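You operate a simulated robot arm through the tools that you are given. There is no shell and no other tool. Be economical: measure what you need, move in short steps, check, and stop when the job is done.

You run a simulated robot arm. Do the job below in one go: nothing can be reset, and whatever is moved stays where it is left.

JOB
Take the coffee mill and put it on top of the trivet.

Only the result counts: the job must be done as asked and must still hold three seconds after the hand-in. Knocking over, shifting, dropping, spilling or breaking anything else fails it.

ROBOT AND FRAMES
A 7-joint arm with a two-finger parallel gripper, fixed in place. Base frame: the origin is at the foot of the arm, x ahead of it, y to its left, z up; the work surface is at about z = 0. Units: m, rad, N and s.
With the tool pointing down near the work surface it reaches from about 0.24 to 0.62 m from the base axis. Its first joint turns from -1.152 to 1.152 rad. Payload 2.6 kg.
The TCP is the grasp point between the finger pads, 0.03 m short of the fingertips. In the tool frame z runs along the fingers and y along their closing line. Largest opening 0.094 m; finger width 0.028, thickness 0.01; the body of the gripper, 0.05 by 0.096 m, starts 0.055 m behind the TCP.
Orientation is that of the tool frame in the base frame, as a unit quaternion [x, y, z, w]. With the fingers straight down and closing along the base's y, the tool's x points along the base's -x, its y along +y and its z along -z.

CONTROLS
- The arm moves only by the tool arm_command. Its argument "steps" is a list of rows, each an object of numbers (a shift or turn left out is 0, a gripper value left out holds the last): "tx", "ty", "tz": the shift along the tool's x, y, z in m; "yaw": the turn about the tool's z in rad. In form: [{"tx": .., "ty": .., "tz": .., "yaw": ..}, ...]. A call has 1 to 12 rows; each row shifts and turns the commanded pose from where the row before left it, along the tool's axes as they then stand. "jaw" is the finger opening in m, from 0 to 0.094, set as the call begins (left out, the last holds). A row lasts 0.2 s, in which the tool goes at most 0.05 m and 0.15 rad; a call with a longer step from one row to the next is refused whole, and so is a gripper value outside its range. A pose out of reach is approached as far as the arm can. The call stops where the force on the tool passes 40 N (or 10 N more than at its start, if that is more) or the arm is blocked; 0.2 s more then pass. Each finger travels about 0.072 m/s and halts on what it meets, pressing with about 37 N; the grip force reading is that of the motor and also rises with nothing between the fingers. The clock runs only during rows and for 0.2 s after the last one: add rows that do not move to give the fingers time. The reply holds the time, the measured pose of the TCP, the force on the tool along the base axes, the opening and the grip force, in the units named above and with some noise, and new pictures: "pictures" is both (left out), scene, wrist or none.
- Cameras (640 x 400 px; columns grow to the right, rows downward): "scene" is fixed at [0.0285, 0.4235, 0.5854]; the picture's right is [-0.75, -0.66, 0.00], its down [-0.33, 0.38, -0.87] and it looks along [0.57, -0.65, -0.50] (base axes); focal length 338 px, centre (320, 200). "wrist" rides on the gripper at [0.076, 0.014, -0.102] in the tool frame; the picture's right is [-0.18, 0.98, 0.00], its down [-0.75, -0.14, -0.64] and it looks along [-0.63, -0.12, 0.77] (tool axes); focal length 243 px, centre (320, 200). There is no depth. A picture from a camera that has moved, and an enlarged one, comes with that camera's place and axes in the base frame and with its lens. The place of the scene camera against the robot may be out by one fixed shift of up to 0.025 m in any direction.
- close_up(camera, box): a new picture of the part [left, top, right, bottom] of that camera's present view, enlarged. The clock stands still meanwhile.
- hand_in(): hands the job in; it is judged then, once.

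Work in short steps. Places have to be worked out from the pictures, the camera data and where the tool is seen: move nearer, look again, correct. Check each grasp and each placing, and mend what went wrong. You have 90 turns and 170 pictures in all, those below and enlarged ones among them. Open the gripper and draw the arm clear of the work before you hand the job in, unless the task says otherwise; then end with one line.

The tools are called after "Request:" by a JSON object that holds its "method" and its "body". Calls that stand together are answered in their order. arm_command: Moves the arm, as the interface text tells. Its arguments: {"type":"object","properties":{"steps":{"type":"array"},"jaw":{"type":"number"},"pictures":{"type":"string","enum":["both","scene","wrist","none"]}},"required":["steps"]} The other tools are called the same way: close_up (camera, box) takes an enlarged picture of a part of a camera's view; hand_in () hands the job in.

At the start:

```text
clock: 0.0
position: [0.3244, -0.149, 0.2451]
tcp_rot: [0.0, 1.0, 0.0, -0.001]
wrist_force: [-0.4, 0.5, 0.7]
finger_gap: 0.0942
gripper_force: 0.1
```

scene: 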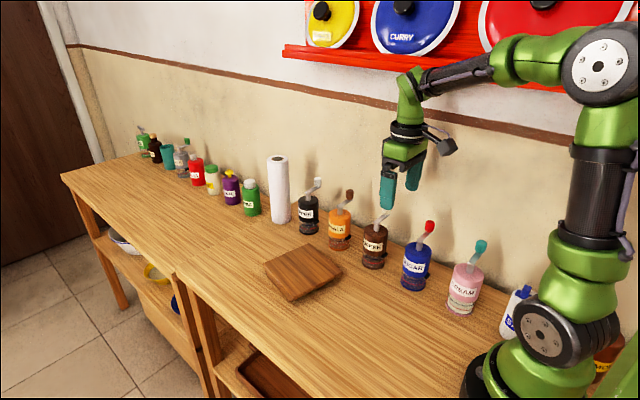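
wrist: 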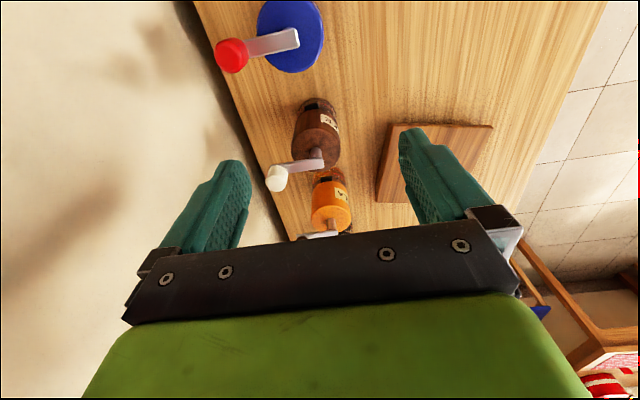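

I'll read the labels on the mills first.

Request:
{"method": "close_up", "body": {"camera": "scene", "box": [260, 160, 420, 310]}}

Request:
{"method": "close_up", "body": {"camera": "scene", "box": [380, 200, 560, 340]}}

Request:
{"method": "close_up", "body": {"camera": "wrist", "box": [200, 80, 500, 250]}}

```text
2.67 times, centred on (340, 235) of scene
camera zoom: at [0.0285, 0.4235, 0.5854], right [-0.75, -0.66, 0.0], down [-0.33, 0.38, -0.87], along [0.57, -0.65, -0.5], focal length 902 px, centre (267, 107)
```

zoom: 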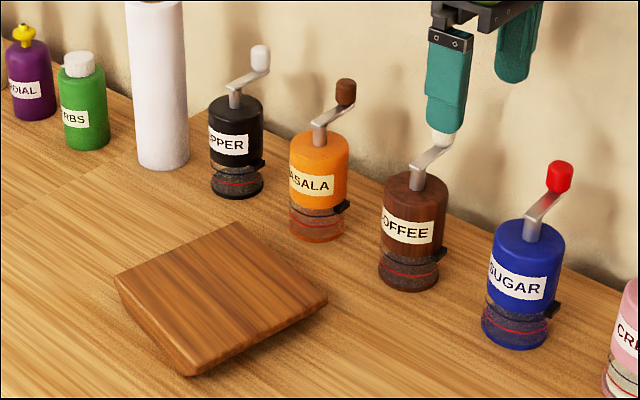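

```text
2.86 times, centred on (470, 270) of scene
camera zoom: at [0.0285, 0.4235, 0.5854], right [-0.75, -0.66, 0.0], down [-0.33, 0.38, -0.87], along [0.57, -0.65, -0.5], focal length 967 px, centre (-109, 0)
```

zoom: 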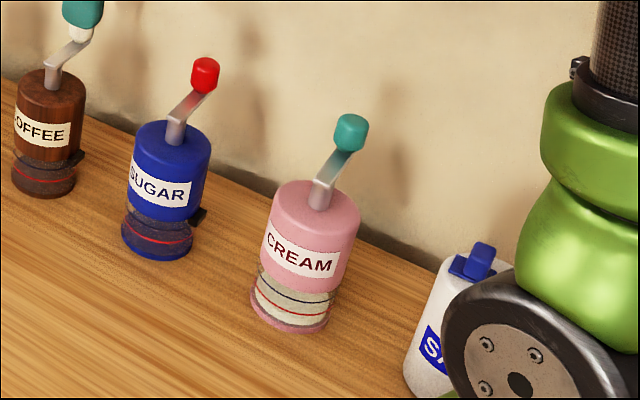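

```text
2.13 times, centred on (350, 165) of wrist
camera zoom: at [0.2482, -0.1352, 0.3473], right [0.18, 0.98, 0.0], down [0.75, -0.14, 0.64], along [0.63, -0.12, -0.77], focal length 518 px, centre (256, 275)
```

zoom: 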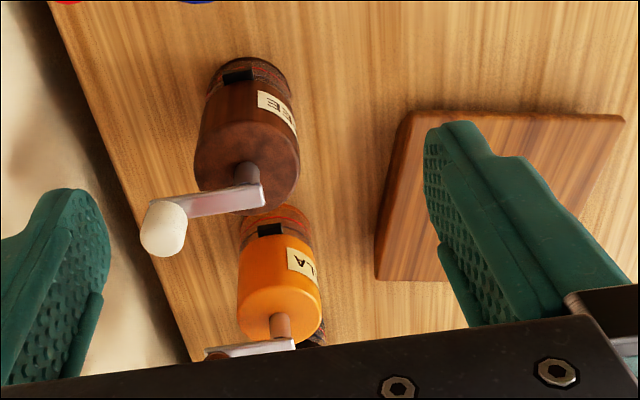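

The coffee mill (brown, white knob) stands near (0.37, -0.165), with its crank pointing toward the wall (-y). I'll yaw by 90° so the fingers close along base x and the narrow side of the gripper body faces the knob. At this height it stays clear of everything.

Request:
{"method": "arm_command", "body": {"steps": [{"yaw": 0.1428}, {"yaw": 0.1428}, {"yaw": 0.1428}, {"yaw": 0.1428}, {"yaw": 0.1428}, {"yaw": 0.1428}, {"yaw": 0.1428}, {"yaw": 0.1428}, {"yaw": 0.1428}, {"yaw": 0.1428}, {"yaw": 0.1428}, {}]}}

```text
clock: 2.6
position: [0.324, -0.1492, 0.245]
tcp_rot: [0.708, 0.707, 0.001, 0.0]
wrist_force: [-0.2, 0.4, -0.7]
finger_gap: 0.094
gripper_force: 0.1
camera wrist: at [0.3388, -0.0733, 0.3472], right [0.98, -0.19, 0.0], down [-0.14, -0.75, 0.64], along [-0.12, -0.63, -0.77], focal length 243 px, centre (320, 200)
```

scene: 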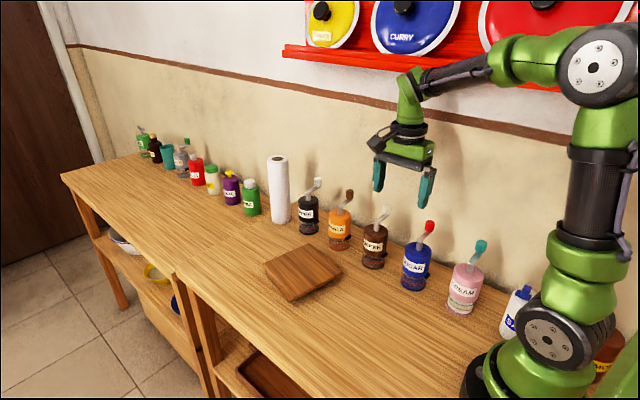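
wrist: 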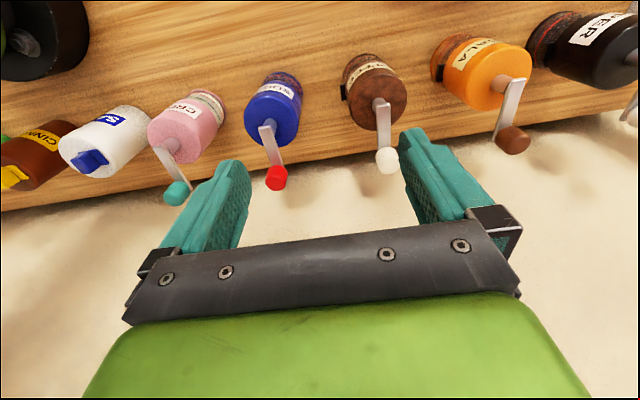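

The turn worked. I'll enlarge the wrist view to fix the mill's position.

Request:
{"method": "close_up", "body": {"camera": "wrist", "box": [300, 30, 460, 190]}}

Request:
{"method": "close_up", "body": {"camera": "scene", "box": [340, 195, 420, 275]}}

```text
2.50 times, centred on (380, 110) of wrist
camera zoom: at [0.3388, -0.0733, 0.3472], right [0.98, -0.19, 0.0], down [-0.14, -0.75, 0.64], along [-0.12, -0.63, -0.77], focal length 606 px, centre (170, 425)
```

zoom: 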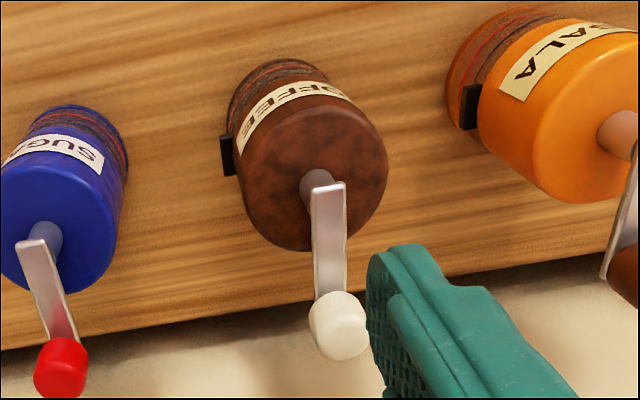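

```text
5.00 times, centred on (380, 235) of scene
camera zoom: at [0.0285, 0.4235, 0.5854], right [-0.75, -0.66, 0.0], down [-0.33, 0.38, -0.87], along [0.57, -0.65, -0.5], focal length 1692 px, centre (20, 25)
```

zoom: 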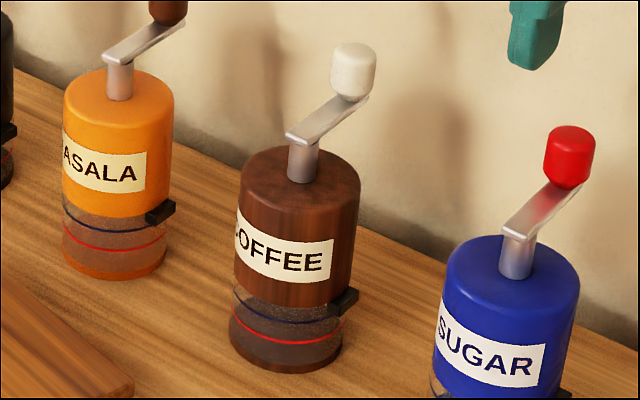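

By triangulation, the mill's top centre is at about (0.382, -0.164, 0.086), its diameter is about 0.058 and its knob is at about (0.38, -0.205, 0.141). I'll move above it, offset slightly away from the knob, then descend partway and look again.

Request:
{"method": "arm_command", "body": {"steps": [{"ty": 0.029, "tx": -0.006}, {"ty": 0.029, "tx": -0.006}, {"tz": 0.03}, {"tz": 0.03}, {}]}}

```text
clock: 3.8
position: [0.3802, -0.1604, 0.1849]
tcp_rot: [0.707, 0.707, 0.0, 0.0]
wrist_force: [0.4, 0.5, -0.8]
finger_gap: 0.0938
gripper_force: 0.1
camera wrist: at [0.3941, -0.0841, 0.2884], right [0.98, -0.18, 0.0], down [-0.14, -0.75, 0.64], along [-0.12, -0.63, -0.77], focal length 243 px, centre (320, 200)
```

scene: 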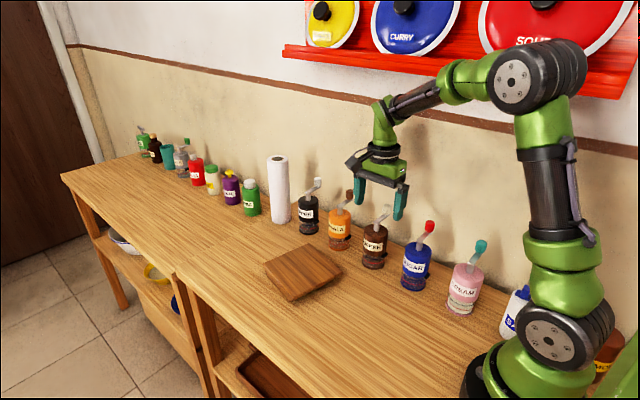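
wrist: 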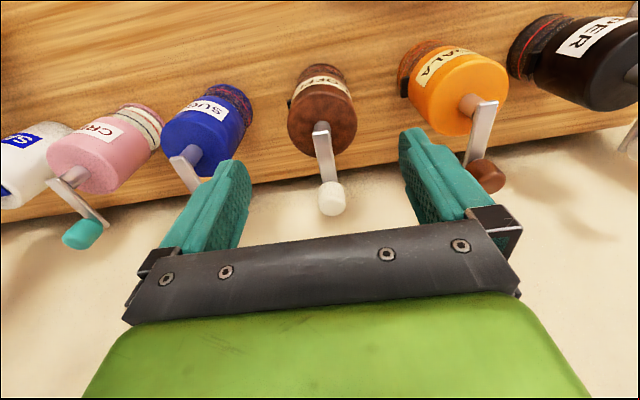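

The re-measured centre is about (0.381, -0.163), so the tool is lined up. Next I'll descend to z≈0.08.

Request:
{"method": "arm_command", "body": {"steps": [{"tz": 0.03}, {"tz": 0.03}, {"tz": 0.025}, {"tz": 0.02}, {}]}}

```text
clock: 4.8
position: [0.3871, -0.1665, 0.0917]
tcp_rot: [0.707, 0.708, 0.003, 0.014]
wrist_force: [-1.7, -1.4, 11.9]
finger_gap: 0.0941
gripper_force: 0.0
stopped in row 5: the force on the tool passed its limit (the readings are from after the stop); the commanded pose is now the measured one
camera wrist: at [0.3996, -0.0892, 0.1938], right [0.98, -0.18, 0.03], down [-0.16, -0.74, 0.65], along [-0.1, -0.64, -0.76], focal length 243 px, centre (320, 200)
```

scene: 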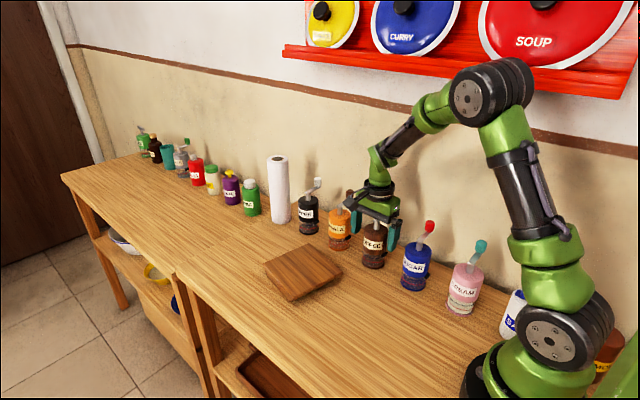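
wrist: 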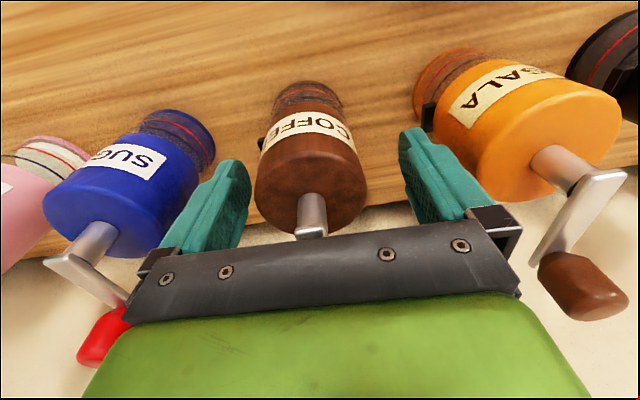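

Something touched at z≈0.09, probably the crank or knob against the gripper body. I'll back up a little and look closely.

Request:
{"method": "arm_command", "body": {"steps": [{"tz": -0.02}, {"tz": -0.01}, {}]}}

Request:
{"method": "close_up", "body": {"camera": "scene", "box": [320, 165, 430, 275]}}

Request:
{"method": "close_up", "body": {"camera": "wrist", "box": [220, 60, 420, 260]}}

```text
clock: 5.6
position: [0.3849, -0.1646, 0.1205]
tcp_rot: [0.706, 0.708, 0.002, 0.012]
wrist_force: [-0.6, -0.4, -0.8]
finger_gap: 0.094
gripper_force: 0.1
camera wrist: at [0.3978, -0.0865, 0.2212], right [0.98, -0.18, 0.02], down [-0.15, -0.74, 0.65], along [-0.1, -0.64, -0.76], focal length 243 px, centre (320, 200)
```

scene: 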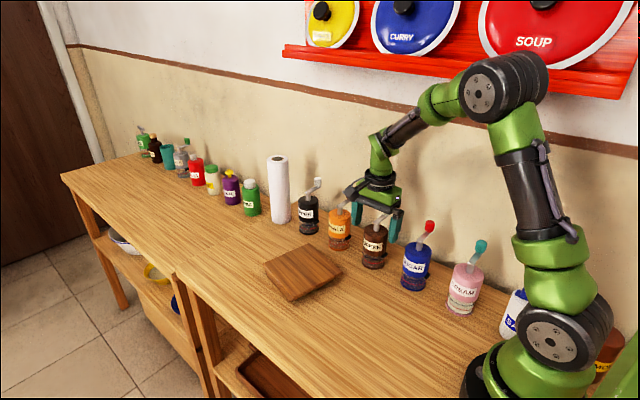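
wrist: 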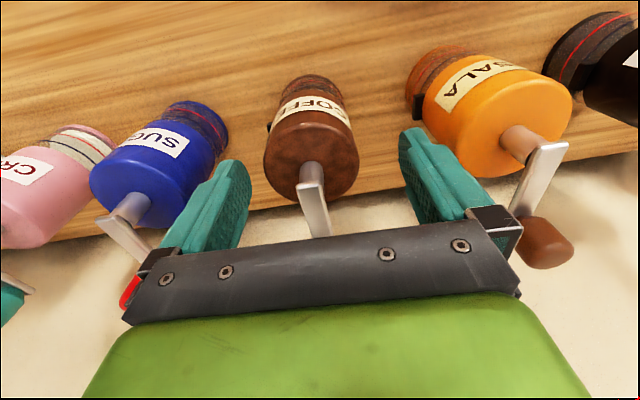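

```text
3.64 times, centred on (375, 220) of scene
camera zoom: at [0.0285, 0.4235, 0.5854], right [-0.75, -0.66, 0.0], down [-0.33, 0.38, -0.87], along [0.57, -0.65, -0.5], focal length 1231 px, centre (120, 127)
```

zoom: 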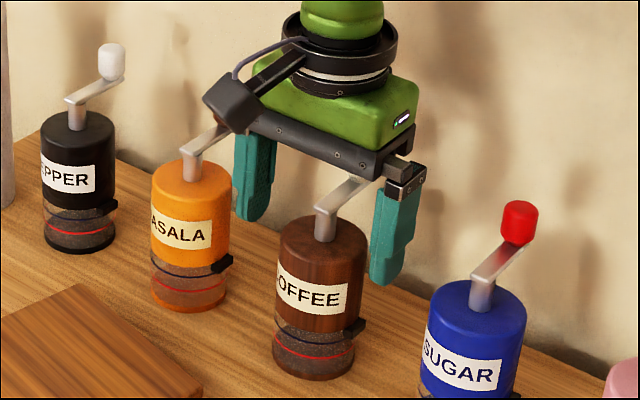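

```text
2.00 times, centred on (320, 160) of wrist
camera zoom: at [0.3978, -0.0865, 0.2212], right [0.98, -0.18, 0.02], down [-0.15, -0.74, 0.65], along [-0.1, -0.64, -0.76], focal length 485 px, centre (320, 280)
```

zoom: 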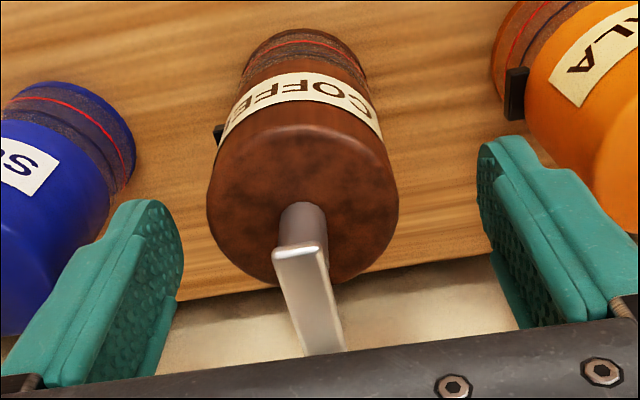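

The mill is still upright. The gripper body most likely caught the knob's inner edge, since the knob is probably a bit closer and higher than I estimated. I'll shift 8 mm away from the knob and recentre in x. Then I'll descend only to about 0.10, since the pads can hold the top 20 mm of the body.

Request:
{"method": "arm_command", "body": {"steps": [{"tx": 0.008, "ty": -0.004}, {"tz": 0.012}, {"tz": 0.01}, {}], "pictures": "wrist"}}

```text
clock: 6.6
position: [0.3817, -0.1567, 0.0965]
tcp_rot: [0.707, 0.708, 0.002, 0.011]
wrist_force: [0.2, -1.5, -0.8]
finger_gap: 0.094
gripper_force: 0.0
camera wrist: at [0.3936, -0.0798, 0.1986], right [0.98, -0.18, 0.02], down [-0.15, -0.74, 0.65], along [-0.1, -0.64, -0.76], focal length 243 px, centre (320, 200)
```

wrist: 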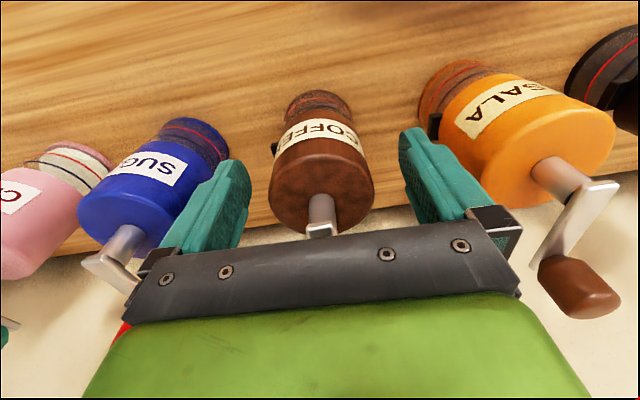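

There's no contact at z=0.0965, and the mill's centre is at about (0.3816, -0.165). I'll go another 10 mm down.

Request:
{"method": "arm_command", "body": {"steps": [{"tz": 0.005}, {"tz": 0.005}, {}], "pictures": "none"}}

```text
clock: 7.6
position: [0.3847, -0.1615, 0.0914]
tcp_rot: [0.707, 0.707, 0.005, 0.02]
wrist_force: [-0.6, -0.1, 10.2]
finger_gap: 0.0938
gripper_force: 0.0
stopped in row 3: the force on the tool passed its limit (the readings are from after the stop); the commanded pose is now the measured one
```

It touched again at the same height, so z≈0.096 is the floor for this grasp. That still gives over 20 mm of pad overlap on the body. I'll back up 5 mm, recentre and close the jaws.

Request:
{"method": "arm_command", "body": {"steps": [{"tz": -0.006, "tx": 0.002, "ty": -0.003}, {}, {}]}}

```text
clock: 8.4
position: [0.3812, -0.1576, 0.0971]
tcp_rot: [0.706, 0.708, 0.004, 0.017]
wrist_force: [0.1, -0.2, -0.3]
finger_gap: 0.094
gripper_force: 0.1
camera wrist: at [0.3925, -0.0793, 0.1987], right [0.98, -0.18, 0.03], down [-0.16, -0.74, 0.65], along [-0.09, -0.65, -0.76], focal length 243 px, centre (320, 200)
```

scene: 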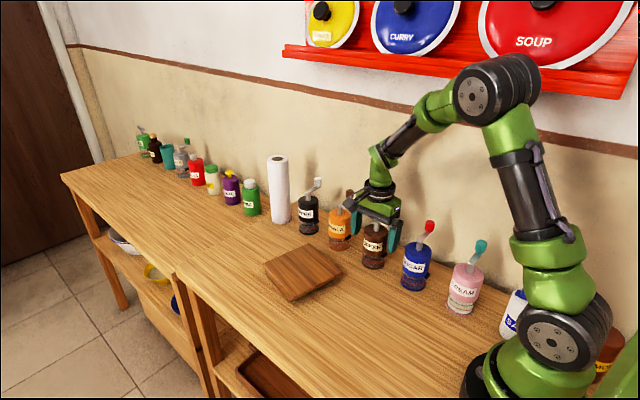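
wrist: 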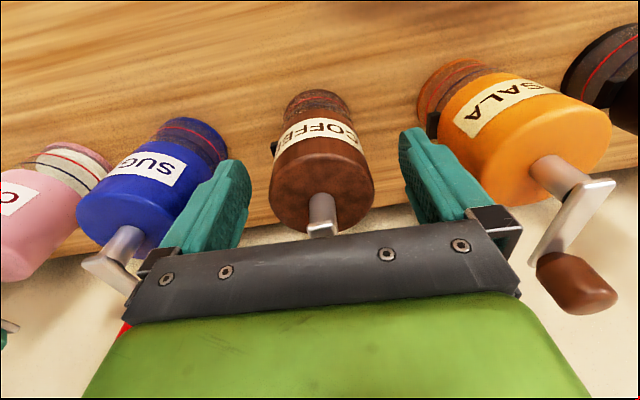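

Force is clear and the mill sits between the fingers. Closing now.

Request:
{"method": "arm_command", "body": {"steps": [{}, {}, {}, {}], "jaw": 0.02}}

```text
clock: 9.4
position: [0.3807, -0.1579, 0.0974]
tcp_rot: [0.707, 0.707, 0.004, 0.018]
wrist_force: [-0.7, 1.2, 0.7]
finger_gap: 0.0605
gripper_force: 37.3
camera wrist: at [0.3926, -0.0793, 0.1988], right [0.98, -0.18, 0.03], down [-0.16, -0.74, 0.65], along [-0.09, -0.65, -0.76], focal length 243 px, centre (320, 200)
```

scene: 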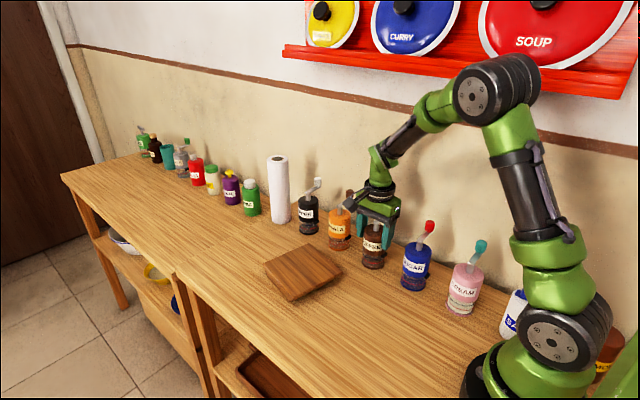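
wrist: 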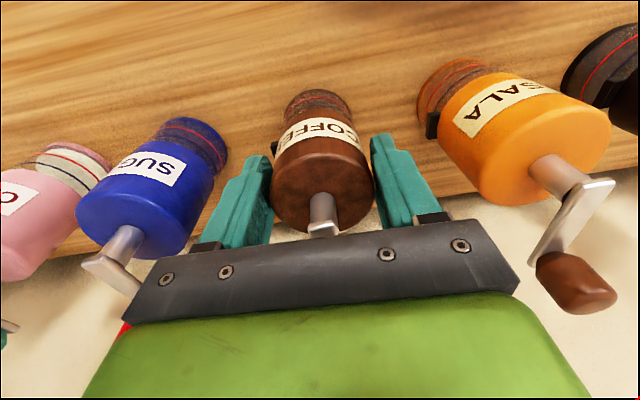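

The jaws hold at 0.0605 with 37 N. I'll lift a little first.

Request:
{"method": "arm_command", "body": {"steps": [{"tz": -0.01}, {"tz": -0.02}, {"tz": -0.03}, {"tz": -0.03}, {}]}}

```text
clock: 10.6
position: [0.3802, -0.1572, 0.187]
tcp_rot: [0.706, 0.708, 0.004, 0.017]
wrist_force: [-0.1, -0.4, -1.7]
finger_gap: 0.0605
gripper_force: 37.2
camera wrist: at [0.3919, -0.0779, 0.2883], right [0.98, -0.18, 0.03], down [-0.16, -0.74, 0.65], along [-0.09, -0.65, -0.76], focal length 243 px, centre (320, 200)
```

scene: 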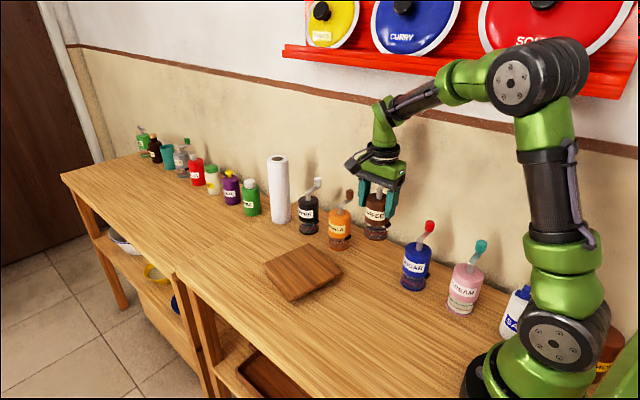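
wrist: 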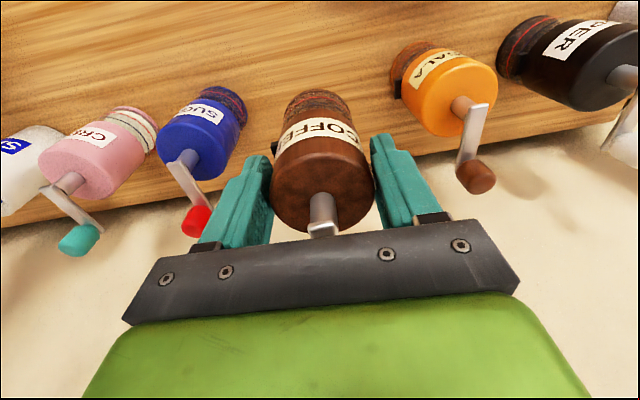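

The mill is lifted cleanly. Triangulating the trivet corners puts its centre at about (0.479, -0.010), top at z≈0.028 and size about 0.14 m. I'll carry the mill in +y first, away from the other mills, then diagonally to a point over the trivet.

Request:
{"method": "arm_command", "body": {"steps": [{"tx": 0.02}, {"tx": 0.03}, {"tx": 0.03}, {"tx": 0.02, "ty": 0.02}, {"tx": 0.02, "ty": 0.03}, {"tx": 0.02, "ty": 0.03}, {"tx": 0.015, "ty": 0.02}, {}, {}]}}

```text
clock: 12.6
position: [0.4786, -0.0002, 0.1858]
tcp_rot: [0.706, 0.708, 0.004, 0.018]
wrist_force: [0.2, -0.2, -2.7]
finger_gap: 0.0604
gripper_force: 37.3
camera wrist: at [0.4913, 0.0775, 0.2888], right [0.98, -0.18, 0.03], down [-0.16, -0.74, 0.65], along [-0.09, -0.65, -0.76], focal length 243 px, centre (320, 200)
```

scene: 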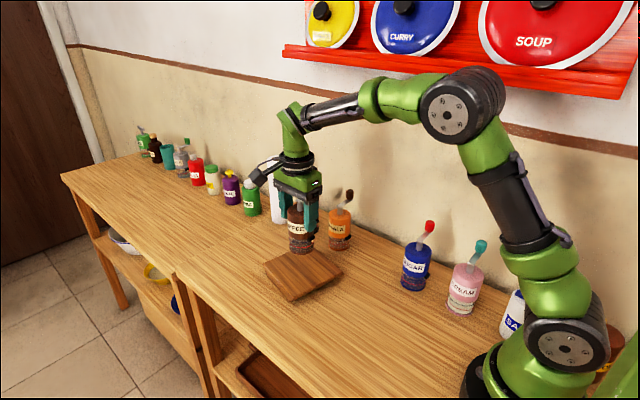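
wrist: 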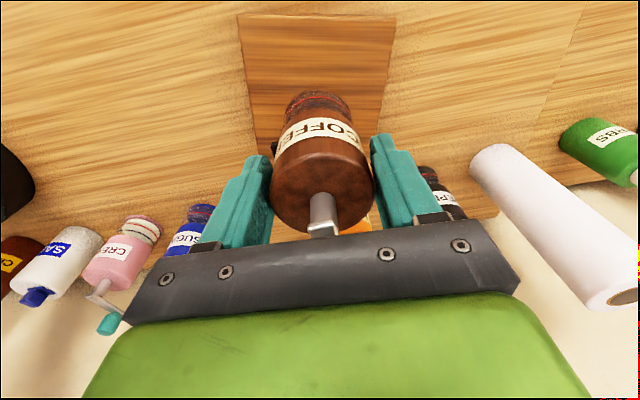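

The trivet corners seen from here match my estimate, so the mill is over its centre. I'll lower to just above contact.

Request:
{"method": "arm_command", "body": {"steps": [{"tz": 0.02}, {"tz": 0.02}, {"tz": 0.01}, {}]}}

Request:
{"method": "close_up", "body": {"camera": "scene", "box": [240, 180, 370, 310]}}

```text
clock: 13.6
position: [0.4774, -0.002, 0.1369]
tcp_rot: [0.706, 0.708, 0.004, 0.018]
wrist_force: [-0.2, -0.8, -1.7]
finger_gap: 0.0607
gripper_force: 37.3
camera wrist: at [0.4902, 0.0756, 0.2382], right [0.98, -0.18, 0.03], down [-0.16, -0.74, 0.65], along [-0.09, -0.65, -0.76], focal length 243 px, centre (320, 200)
```

scene: 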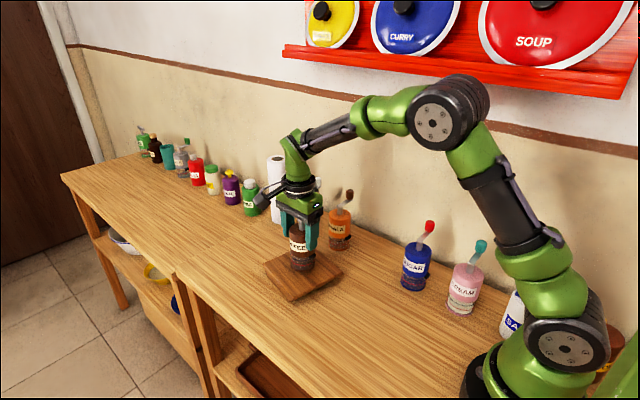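
wrist: 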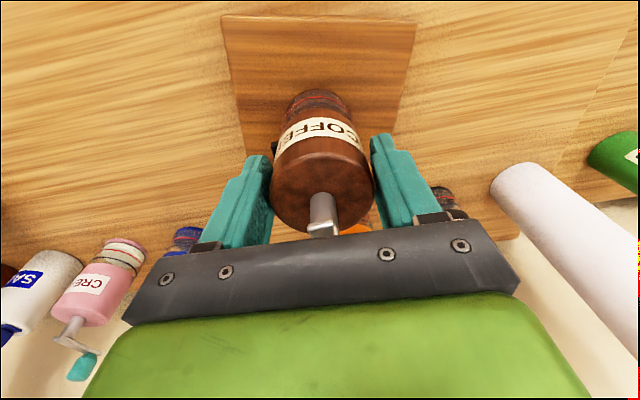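

```text
3.08 times, centred on (305, 245) of scene
camera zoom: at [0.0286, 0.4235, 0.5854], right [-0.75, -0.66, 0.0], down [-0.33, 0.38, -0.87], along [0.57, -0.65, -0.5], focal length 1041 px, centre (366, 62)
```

zoom: 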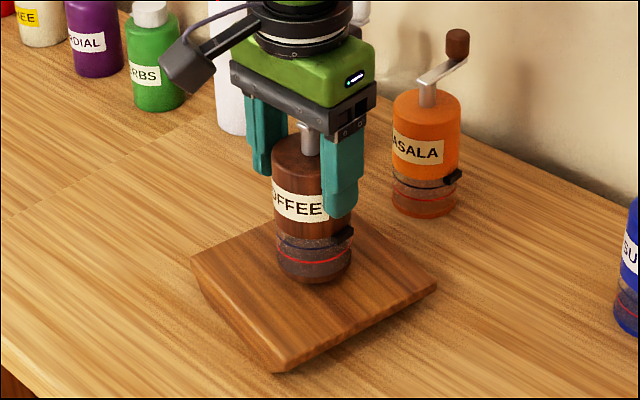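

The mill is centred and almost down. I'll lower it in small steps and watch the vertical force.

Request:
{"method": "arm_command", "body": {"steps": [{"tz": 0.004}, {"tz": 0.003}, {}], "pictures": "none"}}

```text
clock: 14.4
position: [0.4802, -0.0023, 0.1288]
tcp_rot: [0.706, 0.708, 0.004, 0.019]
wrist_force: [-0.1, -0.4, -1.1]
finger_gap: 0.0607
gripper_force: 36.5
```

Request:
{"method": "arm_command", "body": {"steps": [{"tz": 0.002}, {}], "pictures": "none"}}

```text
clock: 15.0
position: [0.4798, -0.0026, 0.1276]
tcp_rot: [0.706, 0.708, 0.005, 0.018]
wrist_force: [-1.2, -0.9, 0.9]
finger_gap: 0.0606
gripper_force: 36.9
```

The force has gone from about -2 to +0.9, which may be first contact. I'll lower 2 mm more to check.

Request:
{"method": "arm_command", "body": {"steps": [{"tz": 0.002}, {}], "pictures": "none"}}

```text
clock: 15.6
position: [0.4798, -0.0023, 0.1269]
tcp_rot: [0.707, 0.707, 0.006, 0.019]
wrist_force: [-3.9, -1.0, 20.6]
finger_gap: 0.0604
gripper_force: 37.1
```

It's in firm contact at 20 N. I'll ease off 1.5 mm and open the jaws.

Request:
{"method": "arm_command", "body": {"steps": [{"tz": -0.0015}, {}], "pictures": "none"}}

Request:
{"method": "arm_command", "body": {"steps": [{}, {}, {}], "jaw": 0.094}}

```text
clock: 16.2
position: [0.4797, -0.0017, 0.1264]
tcp_rot: [0.706, 0.708, 0.004, 0.018]
wrist_force: [3.8, -1.6, 8.4]
finger_gap: 0.0604
gripper_force: 36.9
```

```text
clock: 17.0
position: [0.4791, -0.0016, 0.1265]
tcp_rot: [0.706, 0.708, 0.004, 0.018]
wrist_force: [-0.2, 0.5, 0.2]
finger_gap: 0.0939
gripper_force: 0.1
camera wrist: at [0.4912, 0.0762, 0.2283], right [0.98, -0.18, 0.03], down [-0.16, -0.74, 0.65], along [-0.09, -0.65, -0.76], focal length 243 px, centre (320, 200)
```

scene: 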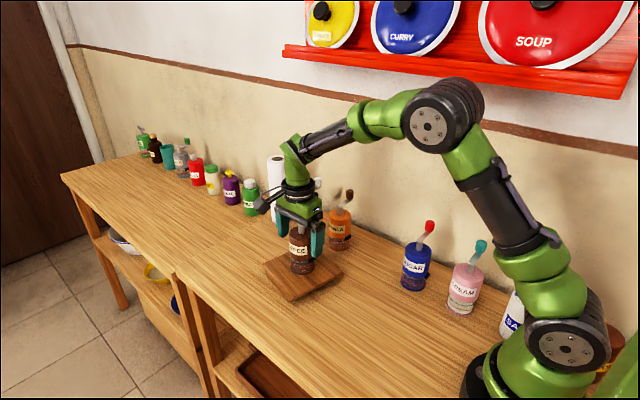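
wrist: 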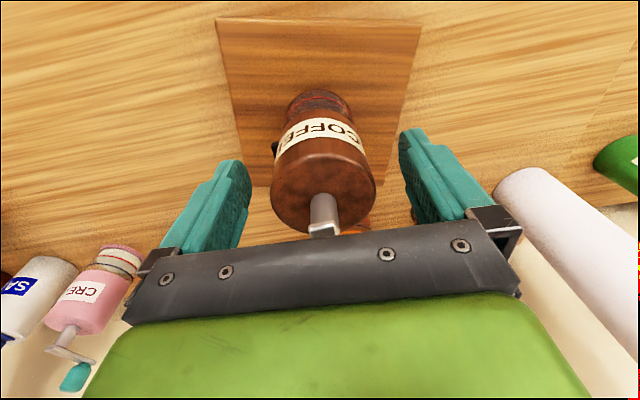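

The mill is released and upright. I'll raise the arm straight up and clear.

Request:
{"method": "arm_command", "body": {"steps": [{"tz": -0.02}, {"tz": -0.03}, {"tz": -0.04}, {"tz": -0.04}, {"tx": 0.03}, {"tx": 0.04}, {"tx": 0.04}, {}]}}

Request:
{"method": "close_up", "body": {"camera": "scene", "box": [240, 170, 440, 310]}}

```text
clock: 18.8
position: [0.4758, 0.1129, 0.2562]
tcp_rot: [0.707, 0.707, 0.004, 0.018]
wrist_force: [-0.2, 0.4, -0.1]
finger_gap: 0.0941
gripper_force: 0.1
camera wrist: at [0.4876, 0.1904, 0.3582], right [0.98, -0.18, 0.03], down [-0.16, -0.74, 0.65], along [-0.09, -0.65, -0.76], focal length 243 px, centre (320, 200)
```

scene: 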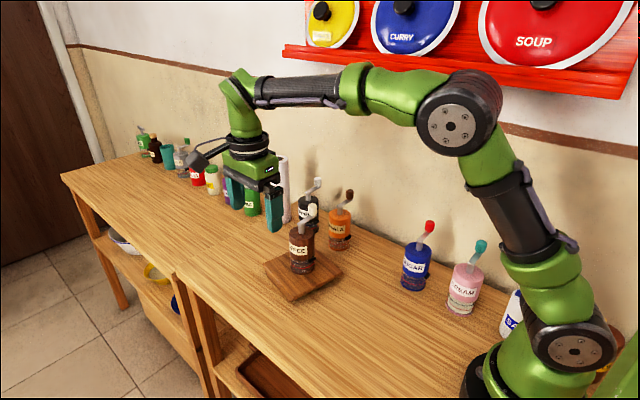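
wrist: 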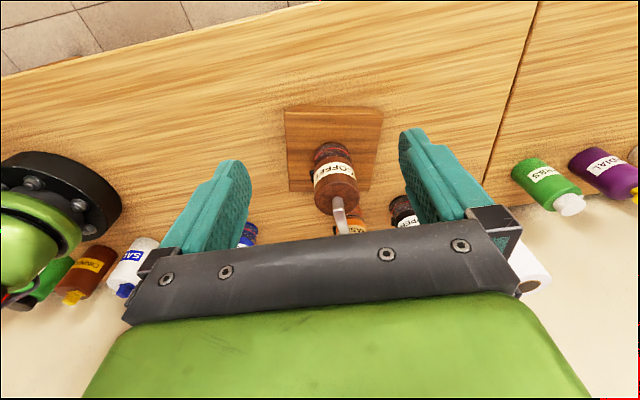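

```text
2.86 times, centred on (340, 240) of scene
camera zoom: at [0.0285, 0.4235, 0.5854], right [-0.75, -0.66, 0.0], down [-0.33, 0.38, -0.87], along [0.57, -0.65, -0.5], focal length 967 px, centre (263, 86)
```

zoom: 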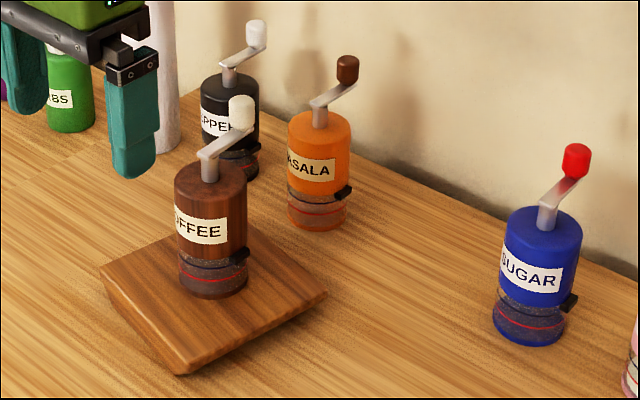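

The mill stands upright near the centre of the trivet, the arm is clear and nothing else has moved. Handing in.

Request:
{"method": "hand_in", "body": {}}

```text
The job is handed in.
```

The coffee mill is standing upright near the centre of the trivet, the gripper is open and clear, and nothing else appears to have moved.
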